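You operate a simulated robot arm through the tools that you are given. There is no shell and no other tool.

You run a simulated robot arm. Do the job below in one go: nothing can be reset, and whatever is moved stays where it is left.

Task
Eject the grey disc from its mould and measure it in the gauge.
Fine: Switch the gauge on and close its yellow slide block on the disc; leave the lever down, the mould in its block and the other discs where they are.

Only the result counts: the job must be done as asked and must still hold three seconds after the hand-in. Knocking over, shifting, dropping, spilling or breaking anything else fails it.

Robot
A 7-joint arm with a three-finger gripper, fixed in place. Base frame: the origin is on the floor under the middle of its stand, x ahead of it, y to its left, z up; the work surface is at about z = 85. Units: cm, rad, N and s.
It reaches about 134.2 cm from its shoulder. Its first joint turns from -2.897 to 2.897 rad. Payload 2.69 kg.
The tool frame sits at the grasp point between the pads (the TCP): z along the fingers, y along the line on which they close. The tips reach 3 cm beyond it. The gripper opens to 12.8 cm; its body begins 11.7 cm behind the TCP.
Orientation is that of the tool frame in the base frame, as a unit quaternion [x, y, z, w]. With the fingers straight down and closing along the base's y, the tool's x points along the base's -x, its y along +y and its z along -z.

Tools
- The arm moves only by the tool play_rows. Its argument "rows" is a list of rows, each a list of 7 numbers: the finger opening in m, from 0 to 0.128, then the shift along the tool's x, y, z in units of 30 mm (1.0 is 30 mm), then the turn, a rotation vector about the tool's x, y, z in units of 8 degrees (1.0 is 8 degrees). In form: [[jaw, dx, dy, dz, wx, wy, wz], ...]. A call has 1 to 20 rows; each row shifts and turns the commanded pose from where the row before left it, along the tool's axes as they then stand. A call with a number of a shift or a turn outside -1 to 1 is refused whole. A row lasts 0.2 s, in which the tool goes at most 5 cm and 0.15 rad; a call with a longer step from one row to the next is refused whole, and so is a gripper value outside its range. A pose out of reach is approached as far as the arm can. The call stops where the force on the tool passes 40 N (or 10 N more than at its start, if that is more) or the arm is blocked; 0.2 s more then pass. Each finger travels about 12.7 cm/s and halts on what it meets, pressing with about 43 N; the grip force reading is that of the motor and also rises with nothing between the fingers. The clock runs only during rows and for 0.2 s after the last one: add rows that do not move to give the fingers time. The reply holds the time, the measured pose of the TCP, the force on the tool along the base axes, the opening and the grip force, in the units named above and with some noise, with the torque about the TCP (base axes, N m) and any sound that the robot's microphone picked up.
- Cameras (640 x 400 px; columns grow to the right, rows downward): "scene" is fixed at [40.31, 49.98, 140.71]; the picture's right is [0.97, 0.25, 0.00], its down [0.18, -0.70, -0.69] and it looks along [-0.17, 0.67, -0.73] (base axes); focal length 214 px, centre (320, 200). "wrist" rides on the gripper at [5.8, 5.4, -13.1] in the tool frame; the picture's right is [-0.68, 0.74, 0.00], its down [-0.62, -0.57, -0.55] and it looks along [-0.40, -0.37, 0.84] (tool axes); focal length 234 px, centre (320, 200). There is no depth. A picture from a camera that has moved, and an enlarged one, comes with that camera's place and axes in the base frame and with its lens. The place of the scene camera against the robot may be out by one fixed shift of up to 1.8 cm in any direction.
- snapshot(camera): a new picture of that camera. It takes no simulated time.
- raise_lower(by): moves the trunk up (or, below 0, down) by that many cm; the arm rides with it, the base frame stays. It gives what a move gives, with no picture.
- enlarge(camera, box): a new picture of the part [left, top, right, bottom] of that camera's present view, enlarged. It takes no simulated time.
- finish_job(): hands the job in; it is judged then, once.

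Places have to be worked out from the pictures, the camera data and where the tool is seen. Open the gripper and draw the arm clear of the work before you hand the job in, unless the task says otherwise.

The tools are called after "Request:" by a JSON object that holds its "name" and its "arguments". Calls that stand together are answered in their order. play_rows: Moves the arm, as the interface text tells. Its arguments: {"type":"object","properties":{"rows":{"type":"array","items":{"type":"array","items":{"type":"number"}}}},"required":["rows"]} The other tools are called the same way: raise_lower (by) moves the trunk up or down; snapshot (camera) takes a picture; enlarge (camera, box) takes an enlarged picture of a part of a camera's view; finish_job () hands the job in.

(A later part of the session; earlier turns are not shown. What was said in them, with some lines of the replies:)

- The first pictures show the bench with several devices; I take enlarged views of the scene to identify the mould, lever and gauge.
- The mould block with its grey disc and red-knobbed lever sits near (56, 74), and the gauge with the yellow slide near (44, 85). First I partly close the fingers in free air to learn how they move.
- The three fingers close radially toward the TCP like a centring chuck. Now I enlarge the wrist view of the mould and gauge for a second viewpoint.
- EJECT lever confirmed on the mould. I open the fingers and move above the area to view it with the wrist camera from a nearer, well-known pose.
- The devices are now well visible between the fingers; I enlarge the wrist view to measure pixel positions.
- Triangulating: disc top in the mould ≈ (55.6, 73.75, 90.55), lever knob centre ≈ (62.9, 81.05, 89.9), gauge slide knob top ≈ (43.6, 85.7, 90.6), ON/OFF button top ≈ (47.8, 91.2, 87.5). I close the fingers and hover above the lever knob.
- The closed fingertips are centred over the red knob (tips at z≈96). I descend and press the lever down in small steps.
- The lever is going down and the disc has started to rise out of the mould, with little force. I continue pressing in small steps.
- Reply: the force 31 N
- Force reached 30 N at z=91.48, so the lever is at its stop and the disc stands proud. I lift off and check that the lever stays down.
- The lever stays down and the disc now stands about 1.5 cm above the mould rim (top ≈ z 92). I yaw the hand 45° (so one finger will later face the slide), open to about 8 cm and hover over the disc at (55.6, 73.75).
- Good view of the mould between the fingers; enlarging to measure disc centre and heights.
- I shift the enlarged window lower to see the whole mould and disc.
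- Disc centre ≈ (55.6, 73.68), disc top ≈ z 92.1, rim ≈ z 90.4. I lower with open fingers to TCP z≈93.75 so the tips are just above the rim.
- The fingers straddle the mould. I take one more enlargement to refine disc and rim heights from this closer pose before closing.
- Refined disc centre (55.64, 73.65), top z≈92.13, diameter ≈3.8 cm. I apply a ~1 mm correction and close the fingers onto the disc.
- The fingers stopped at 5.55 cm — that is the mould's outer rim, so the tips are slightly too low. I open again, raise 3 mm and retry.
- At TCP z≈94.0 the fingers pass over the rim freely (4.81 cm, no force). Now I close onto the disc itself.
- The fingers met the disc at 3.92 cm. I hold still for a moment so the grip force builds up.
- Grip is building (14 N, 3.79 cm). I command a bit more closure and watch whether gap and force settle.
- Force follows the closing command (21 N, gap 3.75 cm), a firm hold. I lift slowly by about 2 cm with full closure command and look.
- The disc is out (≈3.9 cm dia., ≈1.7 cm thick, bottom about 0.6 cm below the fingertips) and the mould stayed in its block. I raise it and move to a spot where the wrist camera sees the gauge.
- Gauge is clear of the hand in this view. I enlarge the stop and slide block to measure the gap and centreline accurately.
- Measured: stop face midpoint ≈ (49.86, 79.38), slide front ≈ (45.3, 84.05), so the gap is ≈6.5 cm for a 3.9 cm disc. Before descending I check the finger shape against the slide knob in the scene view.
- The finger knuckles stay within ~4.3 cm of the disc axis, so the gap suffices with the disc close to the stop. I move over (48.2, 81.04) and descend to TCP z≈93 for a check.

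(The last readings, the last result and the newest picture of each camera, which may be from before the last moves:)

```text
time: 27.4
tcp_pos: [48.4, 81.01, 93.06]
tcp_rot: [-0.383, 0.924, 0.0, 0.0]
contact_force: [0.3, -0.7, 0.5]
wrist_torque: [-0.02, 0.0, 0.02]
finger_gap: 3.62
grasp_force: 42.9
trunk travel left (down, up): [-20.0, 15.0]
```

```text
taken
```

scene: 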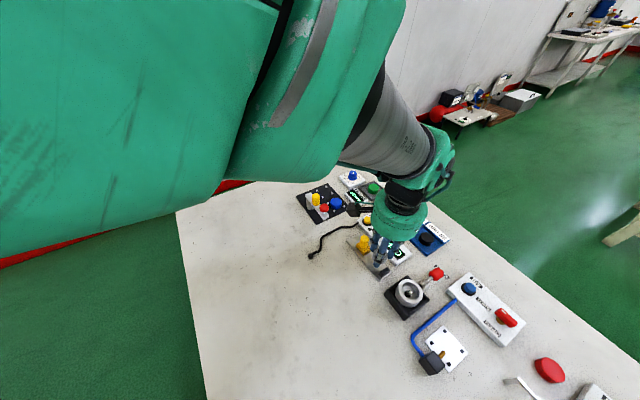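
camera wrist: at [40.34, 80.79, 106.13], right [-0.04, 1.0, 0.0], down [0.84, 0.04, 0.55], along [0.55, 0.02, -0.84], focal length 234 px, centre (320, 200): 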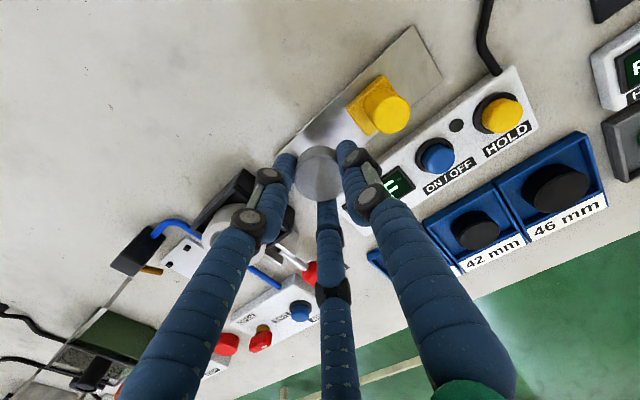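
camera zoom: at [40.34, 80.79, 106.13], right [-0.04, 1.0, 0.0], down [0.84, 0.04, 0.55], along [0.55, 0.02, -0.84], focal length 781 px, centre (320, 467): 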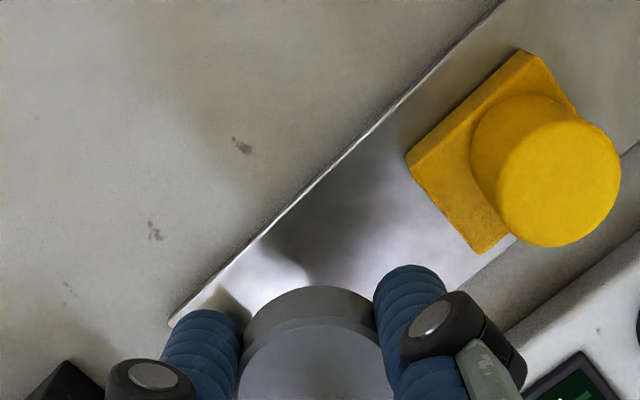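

TCP ≈ (48.3, 81.0), about 0.3 cm short of the stop as intended. I check the scene view close-up before lowering.

Request:
{"name": "enlarge", "arguments": {"camera": "scene", "box": [340, 220, 436, 300]}}

```text
5.00 times, centred on (388, 260) of scene
camera zoom: at [40.31, 49.98, 140.71], right [0.97, 0.25, 0.0], down [0.18, -0.7, -0.69], along [-0.17, 0.67, -0.73], focal length 1072 px, centre (-20, -100)
```

zoom: 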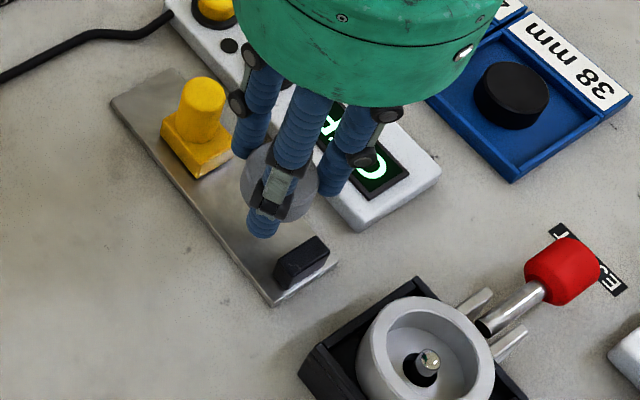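

Alignment looks right. I lower to about 0.7 cm above expected touchdown, then look.

Request:
{"name": "play_rows", "arguments": {"rows": [[0.0, 0, 0, 0.4, 0, 0, 0], [0.0, 0, 0, 0.4, 0, 0, 0], [0.0, 0, 0, 0.2, 0, 0, 0], [0.0, 0, 0, 0.1, 0, 0, 0], [0.0, 0, 0, 0, 0, 0, 0]]}}

Request:
{"name": "enlarge", "arguments": {"camera": "scene", "box": [340, 220, 436, 300]}}

Request:
{"name": "enlarge", "arguments": {"camera": "wrist", "box": [224, 80, 416, 200]}}

```text
time: 28.6
tcp_pos: [48.35, 81.02, 89.79]
tcp_rot: [-0.382, 0.924, 0.0, 0.0]
contact_force: [0.2, 0.8, -0.6]
wrist_torque: [-0.02, 0.0, 0.05]
finger_gap: 3.61
grasp_force: 42.8
trunk travel left (down, up): [-20.0, 15.0]
```

```text
5.00 times, centred on (388, 260) of scene
camera zoom: at [40.31, 49.98, 140.71], right [0.97, 0.25, 0.0], down [0.18, -0.7, -0.69], along [-0.17, 0.67, -0.73], focal length 1072 px, centre (-20, -100)
```

zoom: 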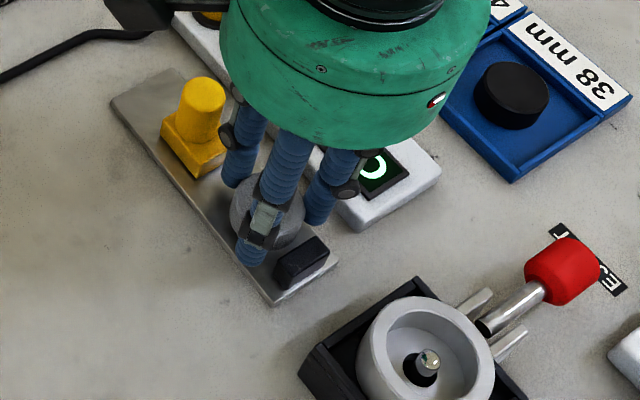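

```text
3.33 times, centred on (320, 140) of wrist
camera zoom: at [40.35, 80.83, 102.84], right [-0.04, 1.0, 0.0], down [0.84, 0.04, 0.55], along [0.55, 0.02, -0.84], focal length 781 px, centre (320, 400)
```

zoom: 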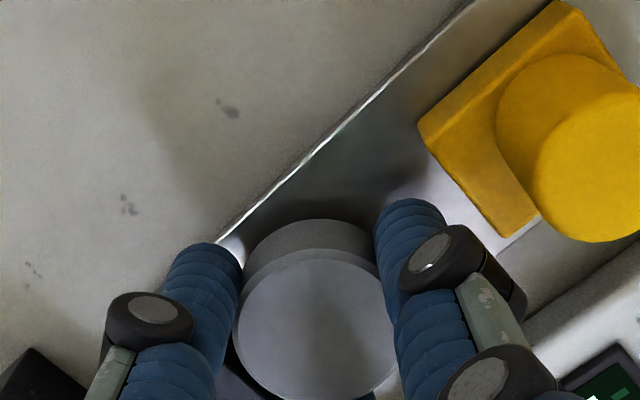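

Good clearance to slide and stop. I lower in small steps toward contact with the plate.

Request:
{"name": "play_rows", "arguments": {"rows": [[0.0, 0, 0, 0.05, 0, 0, 0], [0.0, 0, 0, 0.05, 0, 0, 0], [0.0, 0, 0, 0.05, 0, 0, 0]]}}

```text
time: 29.4
tcp_pos: [48.35, 80.99, 89.25]
tcp_rot: [-0.383, 0.924, 0.0, 0.0]
contact_force: [-0.5, -0.1, -1.3]
wrist_torque: [0.02, 0.02, -0.01]
finger_gap: 3.59
grasp_force: 43.2
trunk travel left (down, up): [-20.0, 15.0]
```

No contact yet at z=89.25; I continue one small step at a time.

Request:
{"name": "play_rows", "arguments": {"rows": [[0.0, 0, 0, 0.05, 0, 0, 0], [0.0, 0, 0, 0, 0, 0, 0]]}}

Request:
{"name": "enlarge", "arguments": {"camera": "scene", "box": [356, 230, 420, 290]}}

```text
time: 30.0
tcp_pos: [48.44, 80.9, 89.18]
tcp_rot: [-0.383, 0.924, -0.001, 0.0]
contact_force: [-0.3, 0.2, -0.1]
wrist_torque: [0.0, -0.02, -0.01]
finger_gap: 3.58
grasp_force: 43.3
trunk travel left (down, up): [-20.0, 15.0]
```

```text
6.67 times, centred on (388, 260) of scene
camera zoom: at [40.31, 49.98, 140.71], right [0.97, 0.25, 0.0], down [0.18, -0.7, -0.69], along [-0.17, 0.67, -0.73], focal length 1430 px, centre (-133, -200)
```

zoom: 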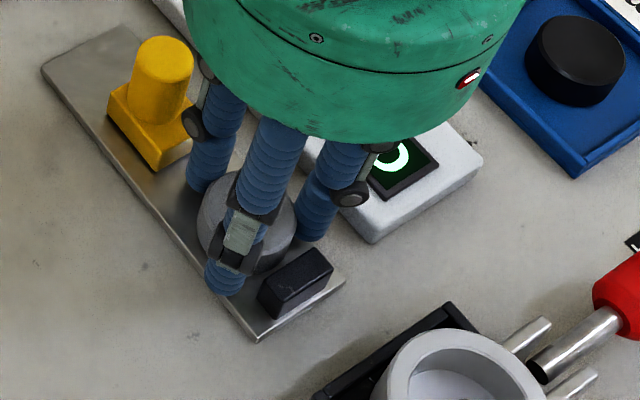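

Still no contact force; continue lowering in ~1 mm steps.

Request:
{"name": "play_rows", "arguments": {"rows": [[0.0, 0, 0, 0.035, 0, 0, 0], [0.0, 0, 0, 0, 0, 0, 0]]}}

Request:
{"name": "play_rows", "arguments": {"rows": [[0.0, 0, 0, 0.035, 0, 0, 0], [0.0, 0, 0, 0, 0, 0, 0]]}}

```text
time: 30.6
tcp_pos: [48.28, 81.19, 89.03]
tcp_rot: [-0.383, 0.924, -0.001, 0.0]
contact_force: [-0.1, -0.4, 0.3]
wrist_torque: [0.03, 0.02, -0.01]
finger_gap: 3.6
grasp_force: 43.4
trunk travel left (down, up): [-20.0, 15.0]
```

```text
time: 31.2
tcp_pos: [48.34, 81.04, 89.19]
tcp_rot: [-0.383, 0.924, 0.0, 0.001]
contact_force: [0.0, -0.8, 6.0]
wrist_torque: [-0.01, 0.03, -0.03]
finger_gap: 3.59
grasp_force: 43.1
trunk travel left (down, up): [-20.0, 15.0]
```

Contact: 6 N upward, the disc rests on the plate. I release gently, opening only to 4.7 cm so the fingers stay clear of slide and stop.

Request:
{"name": "play_rows", "arguments": {"rows": [[0.02, 0, 0, 0, 0, 0, 0], [0.034, 0, 0, 0, 0, 0, 0], [0.04, 0, 0, 0, 0, 0, 0], [0.044, 0, 0, 0, 0, 0, 0], [0.047, 0, 0, 0, 0, 0, 0], [0.047, 0, 0, 0, 0, 0, 0]]}}

Request:
{"name": "enlarge", "arguments": {"camera": "scene", "box": [356, 230, 420, 290]}}

Request:
{"name": "enlarge", "arguments": {"camera": "wrist", "box": [224, 80, 416, 200]}}

```text
time: 32.6
tcp_pos: [48.27, 81.11, 89.12]
tcp_rot: [-0.383, 0.924, 0.0, 0.0]
contact_force: [0.4, 0.8, -0.5]
wrist_torque: [0.04, 0.02, -0.01]
finger_gap: 4.7
grasp_force: 0.1
trunk travel left (down, up): [-20.0, 15.0]
```

```text
6.67 times, centred on (388, 260) of scene
camera zoom: at [40.31, 49.98, 140.71], right [0.97, 0.25, 0.0], down [0.18, -0.7, -0.69], along [-0.17, 0.67, -0.73], focal length 1430 px, centre (-133, -200)
```

zoom: 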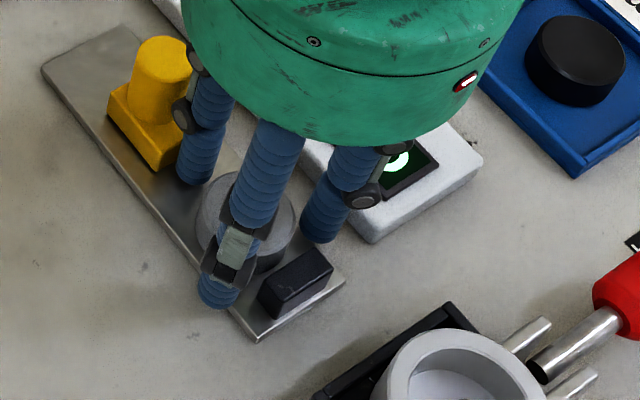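

```text
3.33 times, centred on (320, 140) of wrist
camera zoom: at [40.31, 80.82, 102.0], right [-0.04, 1.0, 0.0], down [0.84, 0.04, 0.55], along [0.55, 0.02, -0.84], focal length 781 px, centre (320, 400)
```

zoom: 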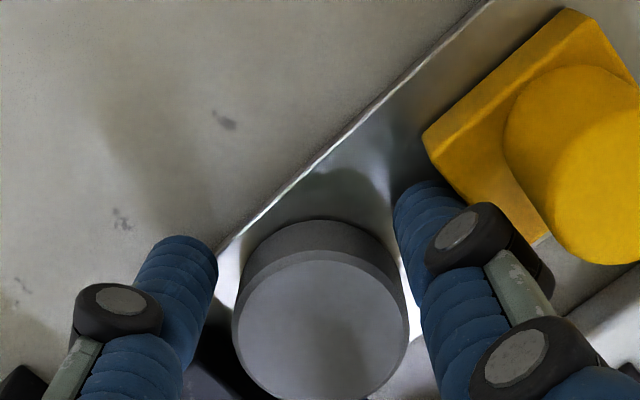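

The disc is released and stands on the plate in front of the stop. I lift straight up clear of it.

Request:
{"name": "play_rows", "arguments": {"rows": [[0.047, 0, 0, -0.1, 0, 0, 0], [0.047, 0, 0, -0.2, 0, 0, 0], [0.047, 0, 0, -0.4, 0, 0, 0], [0.047, 0, 0, -0.6, 0, 0, 0], [0.047, 0, 0, -0.7, 0, 0, 0], [0.047, 0, 0, -0.7, 0, 0, 0], [0.047, 0, 0, -0.7, 0, 0, 0], [0.047, 0, 0, 0, 0, 0, 0]]}}

Request:
{"name": "snapshot", "arguments": {"camera": "wrist"}}

Request:
{"name": "enlarge", "arguments": {"camera": "wrist", "box": [224, 60, 416, 180]}}

Request:
{"name": "enlarge", "arguments": {"camera": "scene", "box": [340, 220, 436, 300]}}

```text
time: 34.4
tcp_pos: [48.24, 81.07, 99.2]
tcp_rot: [-0.382, 0.924, 0.0, 0.0]
contact_force: [-0.8, 0.3, -0.4]
wrist_torque: [0.0, 0.01, 0.0]
finger_gap: 4.73
grasp_force: 0.0
trunk travel left (down, up): [-20.0, 15.0]
```

```text
taken
camera wrist: at [40.26, 80.84, 112.19], right [-0.04, 1.0, 0.0], down [0.84, 0.04, 0.55], along [0.55, 0.02, -0.84], focal length 234 px, centre (320, 200)
```

wrist: 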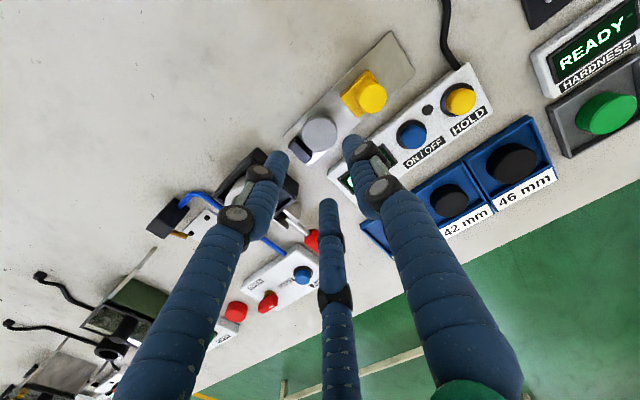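

```text
3.33 times, centred on (320, 120) of wrist
camera zoom: at [40.26, 80.84, 112.19], right [-0.04, 1.0, 0.0], down [0.84, 0.04, 0.55], along [0.55, 0.02, -0.84], focal length 781 px, centre (320, 467)
```

zoom: 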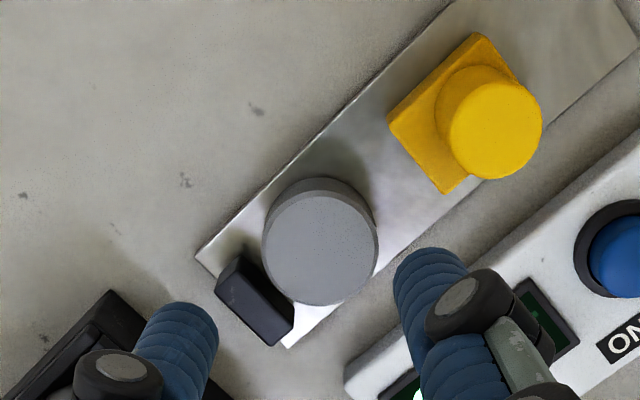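

```text
5.00 times, centred on (388, 260) of scene
camera zoom: at [40.31, 49.98, 140.71], right [0.97, 0.25, 0.0], down [0.18, -0.7, -0.69], along [-0.17, 0.67, -0.73], focal length 1072 px, centre (-20, -100)
```

zoom: 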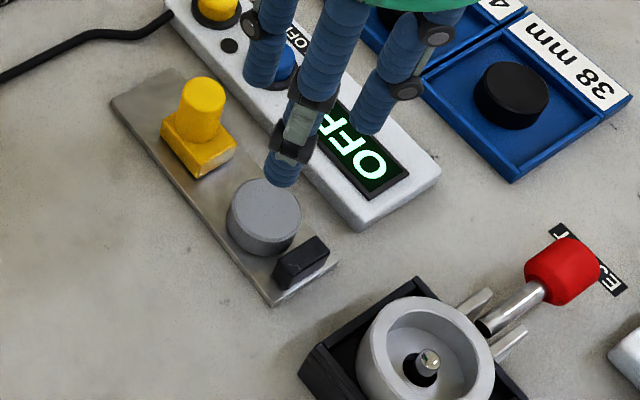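

The disc sits squarely in front of the stop. Now I close the fingers and hover over the blue ON/OFF button at ≈(47.8, 91.2).

Request:
{"name": "play_rows", "arguments": {"rows": [[0.0, -0.5685, 0.6228, 0, 0, 0, 0], [0.0, -0.5685, 0.6228, 0, 0, 0, 0], [0.0, -0.5685, 0.6228, 0, 0, 0, 0], [0.0, -0.5685, 0.6228, 0, 0, 0, 0], [0.0, 0, 0, 0.6, 0, 0, 0], [0.0, 0, 0, 0.6, 0, 0, 0], [0.0, 0, 0, 0.4, 0, 0, 0], [0.0, 0, 0, 0.3, 0, 0, 0], [0.0, 0, 0, 0, 0, 0, 0]]}}

Request:
{"name": "snapshot", "arguments": {"camera": "wrist"}}

Request:
{"name": "enlarge", "arguments": {"camera": "scene", "box": [330, 180, 442, 280]}}

Request:
{"name": "enlarge", "arguments": {"camera": "wrist", "box": [224, 80, 416, 200]}}

```text
time: 36.4
tcp_pos: [47.8, 91.15, 93.51]
tcp_rot: [-0.382, 0.924, -0.001, 0.0]
contact_force: [0.6, 0.6, 0.3]
wrist_torque: [0.0, 0.0, 0.0]
finger_gap: 0.2
grasp_force: 30.9
trunk travel left (down, up): [-20.0, 15.0]
```

```text
taken
camera wrist: at [39.85, 90.94, 106.5], right [-0.04, 1.0, 0.0], down [0.84, 0.04, 0.55], along [0.55, 0.02, -0.84], focal length 234 px, centre (320, 200)
```

wrist: 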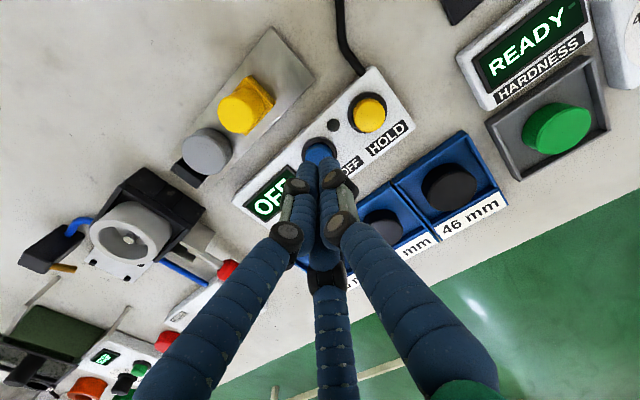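

```text
4.00 times, centred on (386, 230) of scene
camera zoom: at [40.31, 49.98, 140.71], right [0.97, 0.25, 0.0], down [0.18, -0.7, -0.69], along [-0.17, 0.67, -0.73], focal length 858 px, centre (56, 80)
```

zoom: 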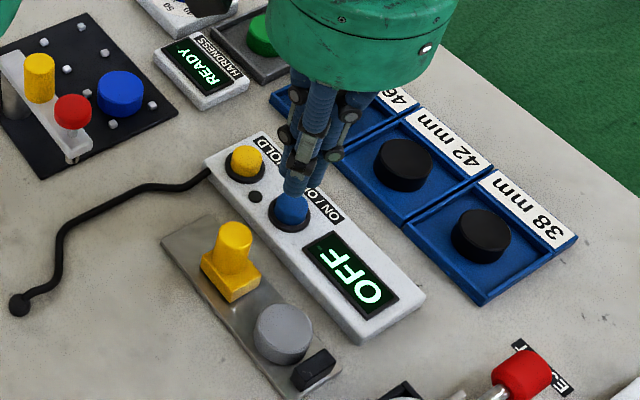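

```text
3.33 times, centred on (320, 140) of wrist
camera zoom: at [39.85, 90.94, 106.5], right [-0.04, 1.0, 0.0], down [0.84, 0.04, 0.55], along [0.55, 0.02, -0.84], focal length 781 px, centre (320, 400)
```

zoom: 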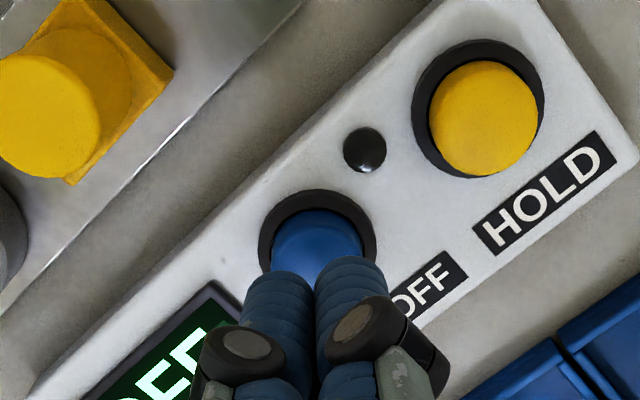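

The tips are over the button (cap top expected at z≈87.5, tips now at 90.5). I descend to just above it with a 1 mm correction.

Request:
{"name": "play_rows", "arguments": {"rows": [[0.0, 0.02, 0.035, 0.3, 0, 0, 0], [0.0, 0, 0, 0.3, 0, 0, 0], [0.0, 0, 0, 0.15, 0, 0, 0], [0.0, 0, 0, 0.05, 0, 0, 0], [0.0, 0, 0, 0, 0, 0, 0]]}}

Request:
{"name": "enlarge", "arguments": {"camera": "scene", "box": [346, 200, 410, 256]}}

```text
time: 37.6
tcp_pos: [47.86, 91.24, 91.2]
tcp_rot: [-0.383, 0.924, 0.0, 0.0]
contact_force: [-0.4, -0.4, -0.2]
wrist_torque: [0.0, -0.01, -0.02]
finger_gap: 0.22
grasp_force: 31.9
trunk travel left (down, up): [-20.0, 15.0]
```

```text
7.14 times, centred on (378, 228) of scene
camera zoom: at [40.31, 49.98, 140.71], right [0.97, 0.25, 0.0], down [0.18, -0.7, -0.69], along [-0.17, 0.67, -0.73], focal length 1532 px, centre (-94, 0)
```

zoom: 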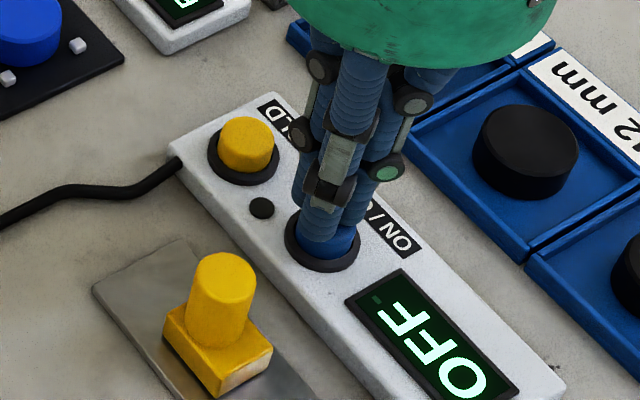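

Tips are just above the cap, no contact yet. I press down in small steps, watching force and display.

Request:
{"name": "play_rows", "arguments": {"rows": [[0.0, 0, 0, 0.05, 0, 0, 0], [0.0, 0, 0, 0.05, 0, 0, 0], [0.0, 0, 0, 0.05, 0, 0, 0], [0.0, 0, 0, 0, 0, 0, 0]]}}

Request:
{"name": "enlarge", "arguments": {"camera": "scene", "box": [346, 200, 410, 256]}}

```text
time: 38.6
tcp_pos: [47.76, 91.13, 90.7]
tcp_rot: [-0.383, 0.924, 0.0, 0.0]
contact_force: [-0.1, 1.1, 2.2]
wrist_torque: [0.04, -0.01, -0.01]
finger_gap: 0.21
grasp_force: 31.9
trunk travel left (down, up): [-20.0, 15.0]
```

```text
7.14 times, centred on (378, 228) of scene
camera zoom: at [40.31, 49.98, 140.71], right [0.97, 0.25, 0.0], down [0.18, -0.7, -0.69], along [-0.17, 0.67, -0.73], focal length 1532 px, centre (-94, 0)
```

zoom: 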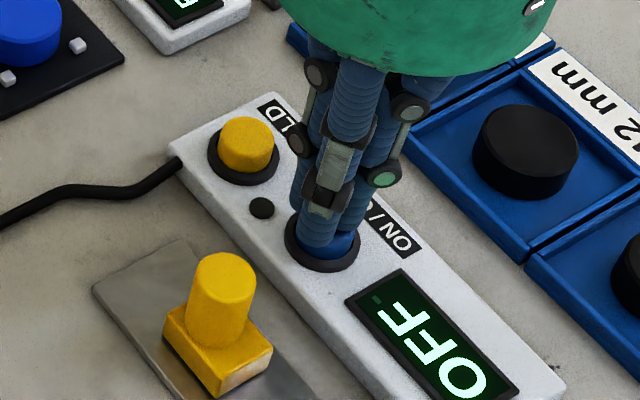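

Contact begins (≈2 N); the display still reads OFF. I press about 1 mm further at a time.

Request:
{"name": "play_rows", "arguments": {"rows": [[0.0, 0, 0, 0.04, 0, 0, 0], [0.0, 0, 0, 0, 0, 0, 0]]}}

Request:
{"name": "enlarge", "arguments": {"camera": "scene", "box": [346, 200, 410, 256]}}

```text
time: 39.2
tcp_pos: [47.77, 91.25, 90.59]
tcp_rot: [-0.383, 0.924, 0.0, 0.0]
contact_force: [-0.6, 0.7, 2.3]
wrist_torque: [-0.01, -0.03, 0.02]
finger_gap: 0.2
grasp_force: 32.0
trunk travel left (down, up): [-20.0, 15.0]
heard: click
```

```text
7.14 times, centred on (378, 228) of scene
camera zoom: at [40.31, 49.98, 140.71], right [0.97, 0.25, 0.0], down [0.18, -0.7, -0.69], along [-0.17, 0.67, -0.73], focal length 1532 px, centre (-94, 0)
```

zoom: 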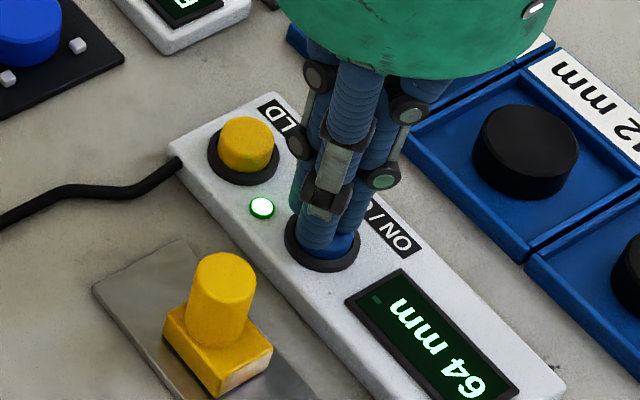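

A click: the gauge is on and reads 64 mm, matching my gap estimate. I lift off and move behind the yellow slide knob (away from the stop), at ≈(41.2, 88.0).

Request:
{"name": "play_rows", "arguments": {"rows": [[0.0, 0, 0, -0.15, 0, 0, 0], [0.0, 0, 0, -0.4, 0, 0, 0], [0.0, 0, 0, -0.7, 0, 0, 0], [0.0, 0, 0, -0.7, 0, 0, 0], [0.0, 0, 0, -0.2, 0, 0, 0], [0.0, 0.766, 0.267, 0, 0, 0, 0], [0.0, 0.766, 0.267, 0, 0, 0, 0], [0.0, 0.766, 0.267, 0, 0, 0, 0], [0.0, 0, 0, 0, 0, 0, 0]]}}

Request:
{"name": "snapshot", "arguments": {"camera": "wrist"}}

Request:
{"name": "enlarge", "arguments": {"camera": "scene", "box": [330, 190, 442, 290]}}

```text
time: 41.2
tcp_pos: [41.15, 88.05, 97.19]
tcp_rot: [-0.383, 0.924, 0.0, 0.0]
contact_force: [0.9, 0.3, -0.3]
wrist_torque: [0.0, 0.0, 0.0]
finger_gap: 0.21
grasp_force: 31.2
trunk travel left (down, up): [-20.0, 15.0]
```

```text
taken
camera wrist: at [33.15, 87.81, 110.08], right [-0.04, 1.0, 0.0], down [0.84, 0.04, 0.55], along [0.55, 0.02, -0.84], focal length 234 px, centre (320, 200)
```

wrist: 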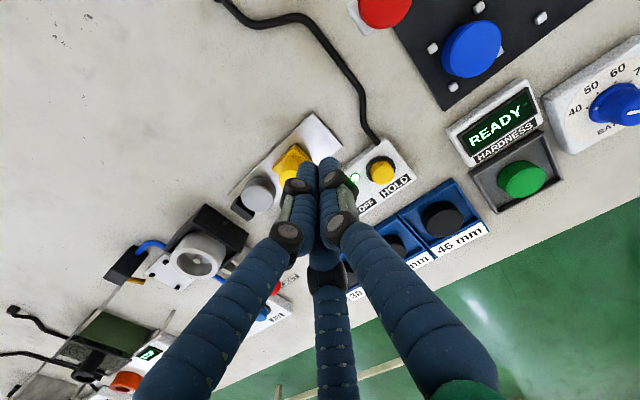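

```text
4.00 times, centred on (386, 240) of scene
camera zoom: at [40.31, 49.98, 140.71], right [0.97, 0.25, 0.0], down [0.18, -0.7, -0.69], along [-0.17, 0.67, -0.73], focal length 858 px, centre (56, 40)
```

zoom: 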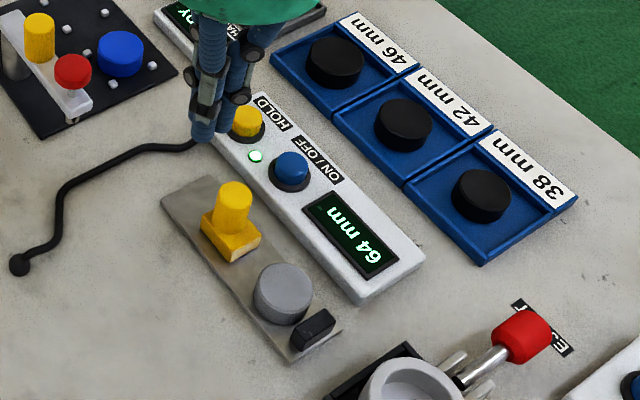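

Display stays on at 64 mm. I lower the closed fingers behind the knob to tip height ≈88.2.

Request:
{"name": "play_rows", "arguments": {"rows": [[0.0, 0, 0.05, 0.5, 0, 0, 0], [0.0, 0, 0, 0.6, 0, 0, 0], [0.0, 0, 0, 0.5, 0, 0, 0], [0.0, 0, 0, 0.3, 0, 0, 0], [0.0, 0, 0, 0.1, 0, 0, 0], [0.0, 0, 0, 0, 0, 0, 0]]}}

Request:
{"name": "enlarge", "arguments": {"camera": "wrist", "box": [224, 80, 416, 200]}}

Request:
{"name": "enlarge", "arguments": {"camera": "scene", "box": [330, 190, 442, 290]}}

```text
time: 42.6
tcp_pos: [41.16, 88.07, 91.08]
tcp_rot: [-0.383, 0.924, 0.0, 0.0]
contact_force: [0.2, -0.7, 0.7]
wrist_torque: [-0.01, 0.0, 0.03]
finger_gap: 0.21
grasp_force: 31.5
trunk travel left (down, up): [-20.0, 15.0]
```

```text
3.33 times, centred on (320, 140) of wrist
camera zoom: at [33.12, 87.95, 103.98], right [-0.04, 1.0, 0.0], down [0.84, 0.04, 0.55], along [0.55, 0.02, -0.84], focal length 781 px, centre (320, 400)
```

zoom: 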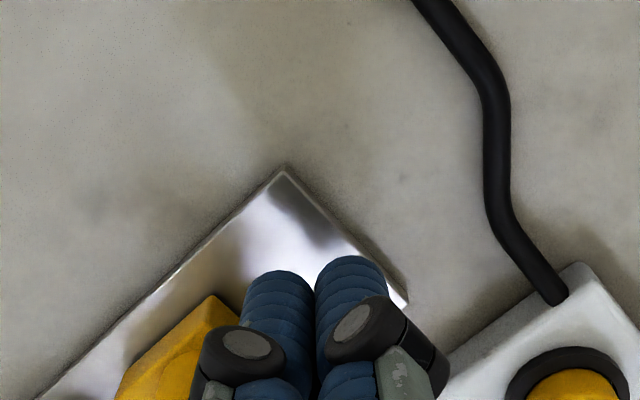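

```text
4.00 times, centred on (386, 240) of scene
camera zoom: at [40.31, 49.98, 140.71], right [0.97, 0.25, 0.0], down [0.18, -0.7, -0.69], along [-0.17, 0.67, -0.73], focal length 858 px, centre (56, 40)
```

zoom: 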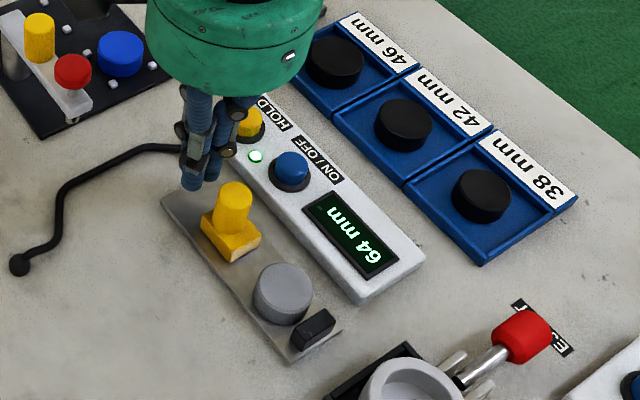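

The fingers are directly behind the knob. I push along the slide direction (tool −y) in 3 mm steps.

Request:
{"name": "play_rows", "arguments": {"rows": [[0.0, 0, -0.15, 0, 0, 0, 0], [0.0, 0, -0.15, 0, 0, 0, 0], [0.0, 0, -0.1, 0, 0, 0, 0], [0.0, 0, -0.1, 0, 0, 0, 0], [0.0, 0, -0.1, 0, 0, 0, 0], [0.0, 0, -0.1, 0, 0, 0, 0]]}}

Request:
{"name": "enlarge", "arguments": {"camera": "scene", "box": [330, 190, 442, 290]}}

```text
time: 44.0
tcp_pos: [42.54, 86.6, 90.99]
tcp_rot: [-0.383, 0.924, -0.001, 0.0]
contact_force: [-0.8, 0.0, -0.3]
wrist_torque: [-0.01, 0.02, -0.04]
finger_gap: 0.2
grasp_force: 30.8
trunk travel left (down, up): [-20.0, 15.0]
```

```text
4.00 times, centred on (386, 240) of scene
camera zoom: at [40.31, 49.98, 140.71], right [0.97, 0.25, 0.0], down [0.18, -0.7, -0.69], along [-0.17, 0.67, -0.73], focal length 858 px, centre (56, 40)
```

zoom: 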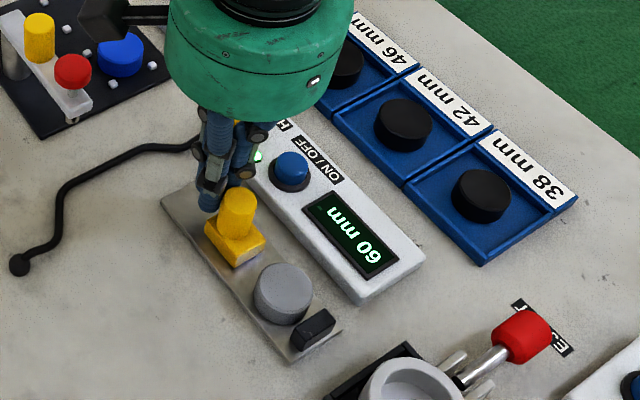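

The slide follows: 60 mm. I continue pushing about 1.5 cm.

Request:
{"name": "play_rows", "arguments": {"rows": [[0.0, 0, -0.1, 0, 0, 0, 0], [0.0, 0, -0.1, 0, 0, 0, 0], [0.0, 0, -0.1, 0, 0, 0, 0], [0.0, 0, -0.1, 0, 0, 0, 0], [0.0, 0, -0.1, 0, 0, 0, 0], [0.0, 0, 0, 0, 0, 0, 0]]}}

Request:
{"name": "enlarge", "arguments": {"camera": "scene", "box": [330, 190, 442, 290]}}

```text
time: 45.4
tcp_pos: [43.75, 85.43, 91.08]
tcp_rot: [-0.383, 0.924, 0.0, 0.001]
contact_force: [0.2, 0.4, 0.3]
wrist_torque: [0.02, -0.01, -0.02]
finger_gap: 0.2
grasp_force: 31.0
trunk travel left (down, up): [-20.0, 15.0]
```

```text
4.00 times, centred on (386, 240) of scene
camera zoom: at [40.31, 49.98, 140.71], right [0.97, 0.25, 0.0], down [0.18, -0.7, -0.69], along [-0.17, 0.67, -0.73], focal length 858 px, centre (56, 40)
```

zoom: 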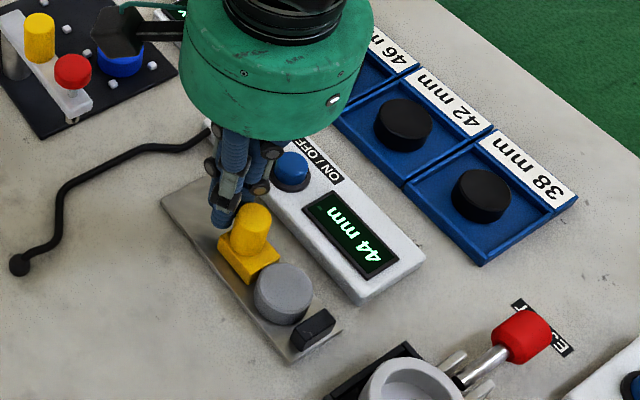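

44 mm, nearly touching the disc. I continue in 1.5 mm steps and watch for the force rise.

Request:
{"name": "play_rows", "arguments": {"rows": [[0.0, 0, -0.05, 0, 0, 0, 0], [0.0, 0, -0.05, 0, 0, 0, 0], [0.0, 0, 0, 0, 0, 0, 0]]}}

Request:
{"name": "enlarge", "arguments": {"camera": "scene", "box": [346, 220, 426, 290]}}

```text
time: 46.2
tcp_pos: [43.78, 85.26, 91.0]
tcp_rot: [-0.382, 0.924, 0.001, 0.0]
contact_force: [-0.8, 0.7, -0.9]
wrist_torque: [0.0, -0.01, 0.02]
finger_gap: 0.21
grasp_force: 31.5
trunk travel left (down, up): [-20.0, 15.0]
```

```text
5.71 times, centred on (386, 255) of scene
camera zoom: at [40.31, 49.98, 140.71], right [0.97, 0.25, 0.0], down [0.18, -0.7, -0.69], along [-0.17, 0.67, -0.73], focal length 1226 px, centre (-57, -114)
```

zoom: 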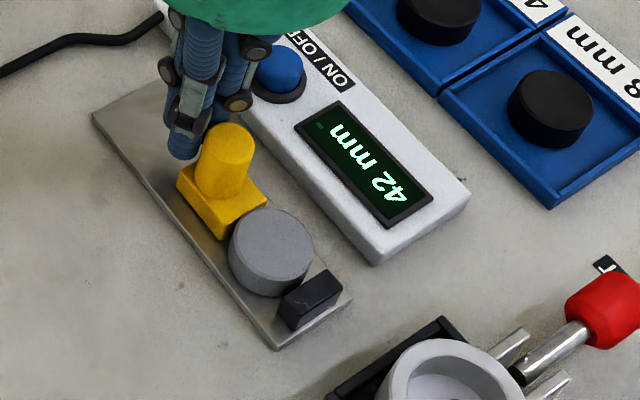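

Reads 42 mm with no resistance yet. I keep going in small steps.

Request:
{"name": "play_rows", "arguments": {"rows": [[0.0, 0, -0.05, 0, 0, 0, 0], [0.0, 0, -0.05, 0, 0, 0, 0], [0.0, 0, 0, 0, 0, 0, 0]]}}

Request:
{"name": "enlarge", "arguments": {"camera": "scene", "box": [346, 220, 426, 290]}}

```text
time: 47.0
tcp_pos: [44.04, 85.21, 91.03]
tcp_rot: [-0.382, 0.924, -0.001, -0.001]
contact_force: [-0.5, 0.5, 0.6]
wrist_torque: [-0.01, -0.02, 0.01]
finger_gap: 0.19
grasp_force: 31.7
trunk travel left (down, up): [-20.0, 15.0]
```

```text
5.71 times, centred on (386, 255) of scene
camera zoom: at [40.31, 49.98, 140.71], right [0.97, 0.25, 0.0], down [0.18, -0.7, -0.69], along [-0.17, 0.67, -0.73], focal length 1226 px, centre (-57, -114)
```

zoom: 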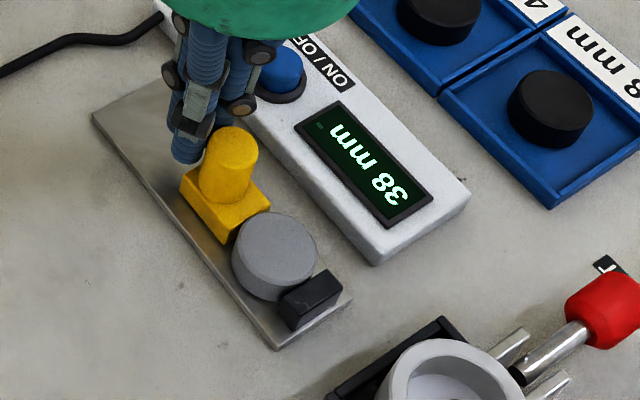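

It reads 38 mm and the disc has moved to the stop. One more small nudge to confirm it is firmly closed.

Request:
{"name": "play_rows", "arguments": {"rows": [[0.0, 0, -0.04, 0, 0, 0, 0], [0.0, 0, 0, 0, 0, 0, 0]]}}

Request:
{"name": "enlarge", "arguments": {"camera": "scene", "box": [346, 220, 426, 290]}}

```text
time: 47.6
tcp_pos: [44.22, 85.18, 90.99]
tcp_rot: [-0.383, 0.924, -0.001, 0.0]
contact_force: [-3.9, 2.9, 1.0]
wrist_torque: [-0.01, 0.0, 0.03]
finger_gap: 0.22
grasp_force: 31.4
trunk travel left (down, up): [-20.0, 15.0]
```

```text
5.71 times, centred on (386, 255) of scene
camera zoom: at [40.31, 49.98, 140.71], right [0.97, 0.25, 0.0], down [0.18, -0.7, -0.69], along [-0.17, 0.67, -0.73], focal length 1226 px, centre (-57, -114)
```

zoom: 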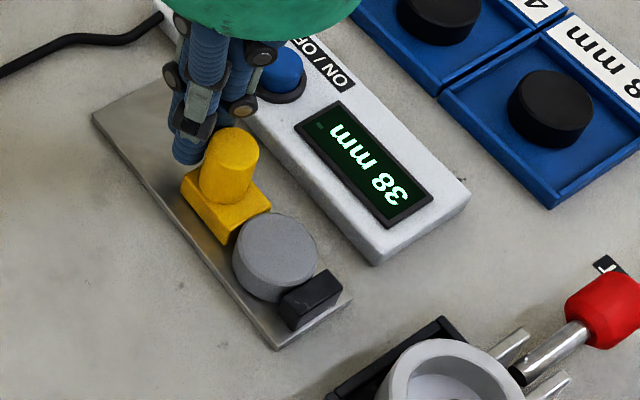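

About 5 N of resistance and a steady 38 mm: the slide is closed on the disc against the stop. I add a tiny firm push, then back off and lift away.

Request:
{"name": "play_rows", "arguments": {"rows": [[0.0, 0, -0.03, 0, 0, 0, 0], [0.0, 0, 0, 0, 0, 0, 0], [0.0, 0, 0.05, 0, 0, 0, 0], [0.0, 0, 0.15, 0, 0, 0, 0], [0.0, 0, 0.3, 0, 0, 0, 0], [0.0, 0, 0, -0.3, 0, 0, 0], [0.0, 0, 0, -0.6, 0, 0, 0], [0.0, 0, 0, -0.8, 0, 0, 0], [0.0, 0, 0, -0.8, 0, 0, 0], [0.0, 0, 0, 0, 0, 0, 0]]}}

Request:
{"name": "enlarge", "arguments": {"camera": "scene", "box": [330, 200, 442, 300]}}

Request:
{"name": "snapshot", "arguments": {"camera": "wrist"}}

```text
time: 49.8
tcp_pos: [43.08, 86.07, 98.52]
tcp_rot: [-0.383, 0.924, -0.001, 0.0]
contact_force: [-0.2, -0.1, 0.7]
wrist_torque: [0.04, -0.01, -0.01]
finger_gap: 0.23
grasp_force: 31.2
trunk travel left (down, up): [-20.0, 15.0]
```

```text
4.00 times, centred on (386, 250) of scene
camera zoom: at [40.31, 49.98, 140.71], right [0.97, 0.25, 0.0], down [0.18, -0.7, -0.69], along [-0.17, 0.67, -0.73], focal length 858 px, centre (56, 0)
```

zoom: 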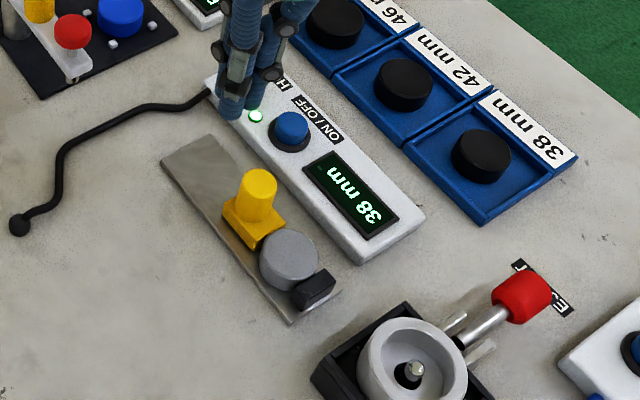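

```text
taken
camera wrist: at [35.07, 85.8, 111.45], right [-0.04, 1.0, 0.0], down [0.84, 0.04, 0.55], along [0.55, 0.02, -0.84], focal length 234 px, centre (320, 200)
```

wrist: 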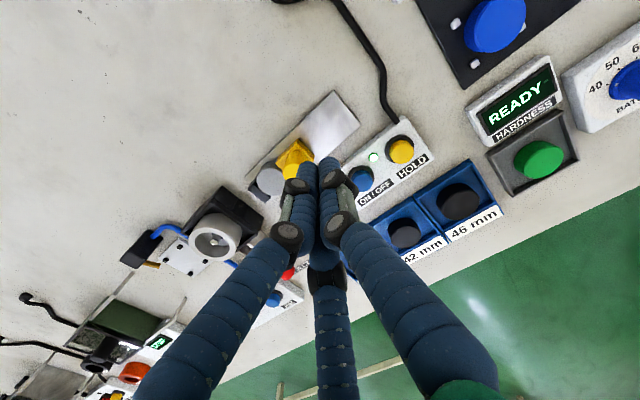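

The slide stays closed at 38 mm after withdrawal. I raise, retreat toward the start area and open the gripper.

Request:
{"name": "play_rows", "arguments": {"rows": [[0.0, 0, 0, -0.9, 0, 0, 0], [0.0, 0, 0, -0.9, 0, 0, 0], [0.0, 0, 0, -0.9, 0, 0, 0], [0.0, 0, 0, -0.9, 0, 0, 0], [0.0, 0, 0, -0.9, 0, 0, 0], [0.06, 0.9, 0.2, 0, 0, 0, 0], [0.1, 0.9, 0.2, 0, 0, 0, 0], [0.12, 0.9, 0.2, 0, 0, 0, 0], [0.12, 0.9, 0.2, 0, 0, 0, 0], [0.12, 0.9, 0.2, 0, 0, 0, 0], [0.12, 0, 0, 0, 0, 0, 0], [0.12, 0, 0, 0, 0, 0, 0]]}}

Request:
{"name": "snapshot", "arguments": {"camera": "scene"}}

Request:
{"name": "enlarge", "arguments": {"camera": "scene", "box": [330, 200, 490, 330]}}

Request:
{"name": "snapshot", "arguments": {"camera": "wrist"}}

```text
time: 52.4
tcp_pos: [31.63, 78.67, 111.87]
tcp_rot: [-0.382, 0.924, 0.0, 0.0]
contact_force: [0.7, -0.2, 0.4]
wrist_torque: [0.04, 0.01, 0.0]
finger_gap: 12.0
grasp_force: 0.0
trunk travel left (down, up): [-20.0, 15.0]
```

```text
taken
```

scene: 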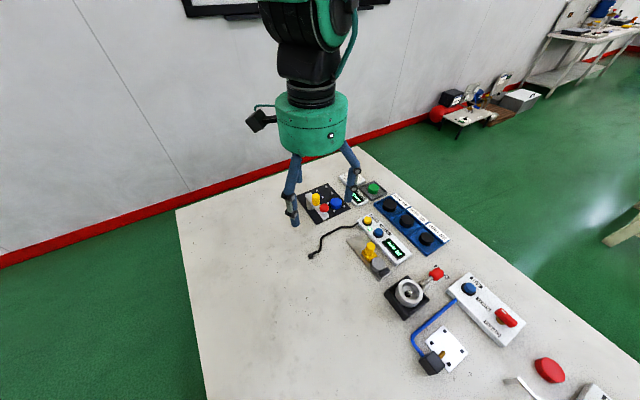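

```text
3.08 times, centred on (410, 265) of scene
camera zoom: at [40.31, 49.98, 140.71], right [0.97, 0.25, 0.0], down [0.18, -0.7, -0.69], along [-0.17, 0.67, -0.73], focal length 660 px, centre (43, 0)
```

zoom: 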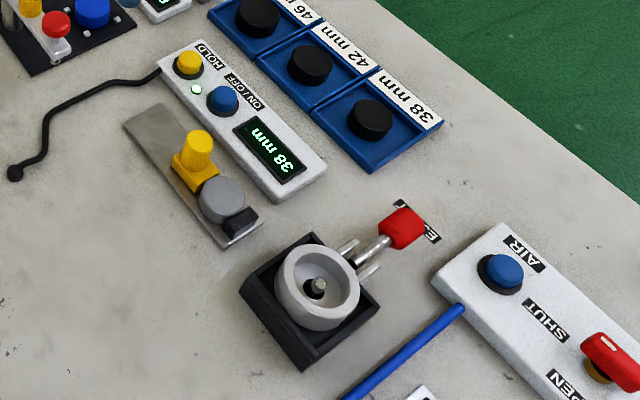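

```text
taken
camera wrist: at [23.53, 78.44, 124.89], right [-0.04, 1.0, 0.0], down [0.84, 0.04, 0.55], along [0.55, 0.02, -0.84], focal length 234 px, centre (320, 200)
```

wrist: 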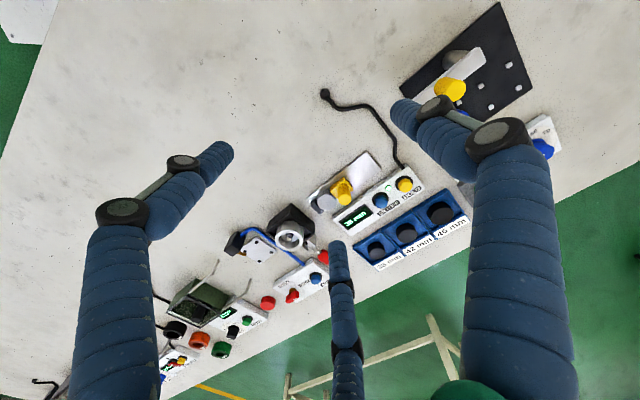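

All looks right: gauge on at 38 mm, mould in its block, other discs untouched. To be certain the lever is fully down, I bring the wrist camera over it for a close look (fingers well above everything).

Request:
{"name": "play_rows", "arguments": {"rows": [[0.12, -0.79, -0.79, 0, 0, 0, 0], [0.12, -0.79, -0.79, 0, 0, 0, 0], [0.12, -0.79, -0.79, 0, 0, 0, 0], [0.12, -0.79, -0.79, 0, 0, 0, 0], [0.12, -0.79, -0.79, 0, 0, 0, 0], [0.12, -0.79, -0.79, 0, 0, 0, 0], [0.12, -0.79, -0.79, 0, 0, 0, 0], [0.12, -0.79, -0.79, 0, 0, 0, 0], [0.12, -0.79, -0.79, 0, 0, 0, 0], [0.12, -0.79, -0.79, 0, 0, 0, 0], [0.12, 0, 0, 0.6, 0, 0, 0], [0.12, 0, 0, 0.7, 0, 0, 0], [0.12, 0, 0, 0.7, 0, 0, 0], [0.12, 0, 0, 0.7, 0, 0, 0], [0.12, 0, 0, 0.5, 0, 0, 0], [0.12, 0, 0, 0, 0, 0, 0]]}}

Request:
{"name": "snapshot", "arguments": {"camera": "wrist"}}

```text
time: 55.8
tcp_pos: [64.95, 78.59, 102.31]
tcp_rot: [-0.383, 0.924, 0.0, 0.0]
contact_force: [-0.1, 0.8, 0.3]
wrist_torque: [-0.02, 0.03, 0.01]
finger_gap: 12.0
grasp_force: 0.0
trunk travel left (down, up): [-20.0, 15.0]
```

```text
taken
camera wrist: at [57.01, 78.43, 115.34], right [-0.04, 1.0, 0.0], down [0.84, 0.04, 0.55], along [0.55, 0.02, -0.84], focal length 234 px, centre (320, 200)
```

wrist: 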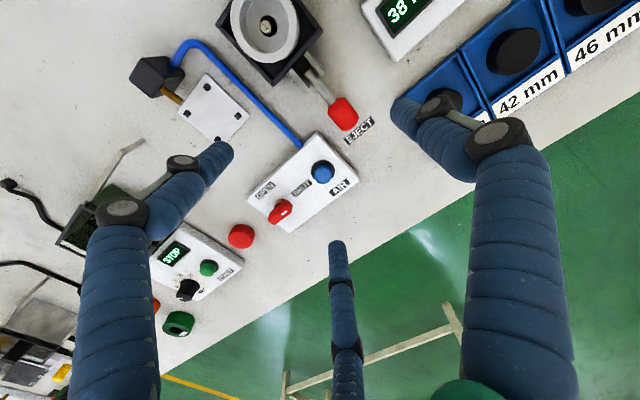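

The lever is in clear view; I enlarge it to judge its angle.

Request:
{"name": "enlarge", "arguments": {"camera": "wrist", "box": [280, 50, 376, 140]}}

Request:
{"name": "enlarge", "arguments": {"camera": "wrist", "box": [200, 0, 400, 125]}}

```text
4.44 times, centred on (328, 95) of wrist
camera zoom: at [57.01, 78.43, 115.34], right [-0.04, 1.0, 0.0], down [0.84, 0.04, 0.55], along [0.55, 0.02, -0.84], focal length 1041 px, centre (284, 667)
```

zoom: 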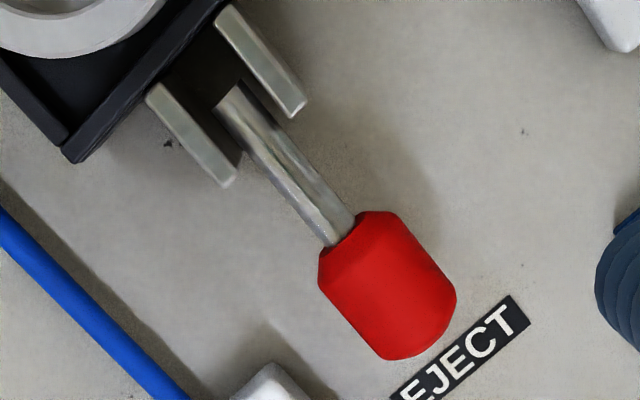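

```text
3.20 times, centred on (300, 62) of wrist
camera zoom: at [57.01, 78.43, 115.34], right [-0.04, 1.0, 0.0], down [0.84, 0.04, 0.55], along [0.55, 0.02, -0.84], focal length 749 px, centre (384, 640)
```

zoom: 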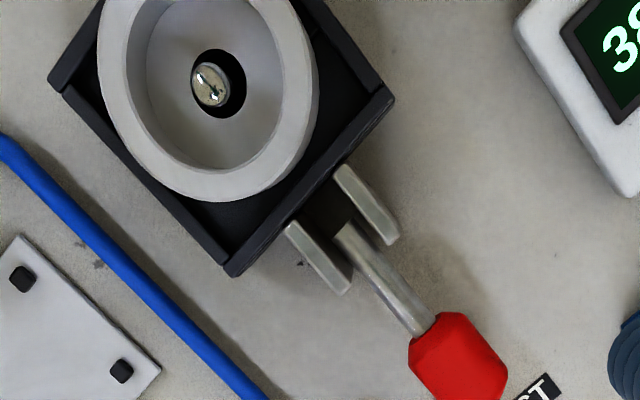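

Triangulating the knob from two views gives z≈87.15, the same height as at the pressed-down stop, so the lever is fully down. I raise and retreat clear of the work, then make a final check.

Request:
{"name": "play_rows", "arguments": {"rows": [[0.12, 0, 0, -0.7, 0, 0, 0], [0.12, 0, 0, -0.8, 0, 0, 0], [0.12, 0, 0, -0.8, 0, 0, 0], [0.12, 0, 0, -0.8, 0, 0, 0], [0.12, 0, 0, -0.8, 0, 0, 0], [0.12, 0.9, 0.5, 0, 0, 0, 0], [0.12, 0.9, 0.5, 0, 0, 0, 0], [0.12, 0.9, 0.5, 0, 0, 0, 0], [0.12, 0.9, 0.5, 0, 0, 0, 0], [0.12, 0.9, 0.5, 0, 0, 0, 0], [0.12, 0.9, 0.5, 0, 0, 0, 0], [0.12, 0.9, 0.5, 0, 0, 0, 0], [0.12, 0.9, 0.5, 0, 0, 0, 0], [0.12, 0.9, 0.5, 0, 0, 0, 0], [0.12, 0.9, 0.5, 0, 0, 0, 0], [0.12, 0, 0, 0, 0, 0, 0], [0.12, 0, 0, 0, 0, 0, 0]]}}

Request:
{"name": "snapshot", "arguments": {"camera": "scene"}}

Request:
{"name": "enlarge", "arguments": {"camera": "scene", "box": [330, 170, 490, 310]}}

```text
time: 59.4
tcp_pos: [35.31, 70.11, 114.0]
tcp_rot: [-0.383, 0.924, 0.0, 0.001]
contact_force: [-0.3, 0.1, 0.1]
wrist_torque: [0.0, 0.04, 0.05]
finger_gap: 12.0
grasp_force: 0.1
trunk travel left (down, up): [-20.0, 15.0]
```

```text
taken
```

scene: 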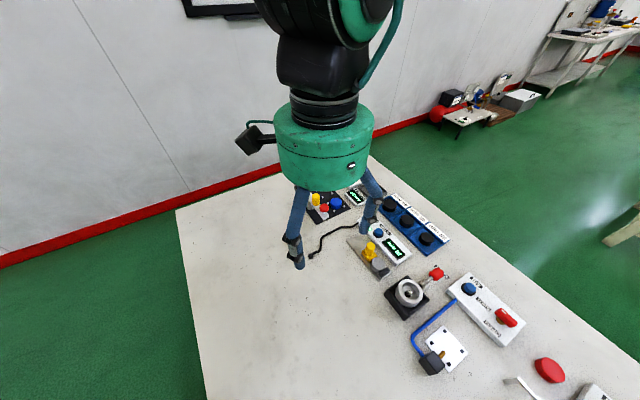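

```text
2.86 times, centred on (410, 240) of scene
camera zoom: at [40.31, 49.98, 140.71], right [0.97, 0.25, 0.0], down [0.18, -0.7, -0.69], along [-0.17, 0.67, -0.73], focal length 613 px, centre (63, 86)
```

zoom: 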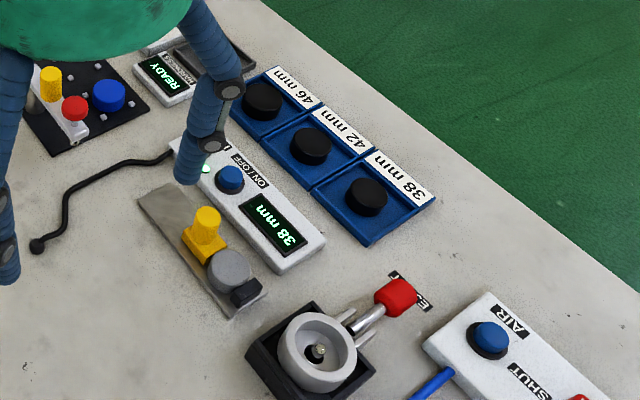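

The gauge is on and reads 38 mm with the slide closed on the disc. The lever is down, the mould is in its block and the other discs haven't moved. The gripper is open and clear of the work, so I hand the job in.

Request:
{"name": "finish_job", "arguments": {}}

```text
The job is handed in.
```

The grey disc is out of its mould and measured: the gauge is on and reads 38 mm, with the yellow slide block closed on the disc against the stop.

- **Lever:** it is still down. Two camera views put its knob at the same height as when I pressed it to its stop.
- **Mould:** it is still in its block. On the first grip attempt the fingers briefly closed on its rim; I opened them and raised the hand before trying again.
- **Other discs:** the 38, 42 and 46 mm discs are where they were.
- **Arm:** the gripper is open and clear of the work.

I handed the job in at that point. The reply only confirmed it was received and gave no result.
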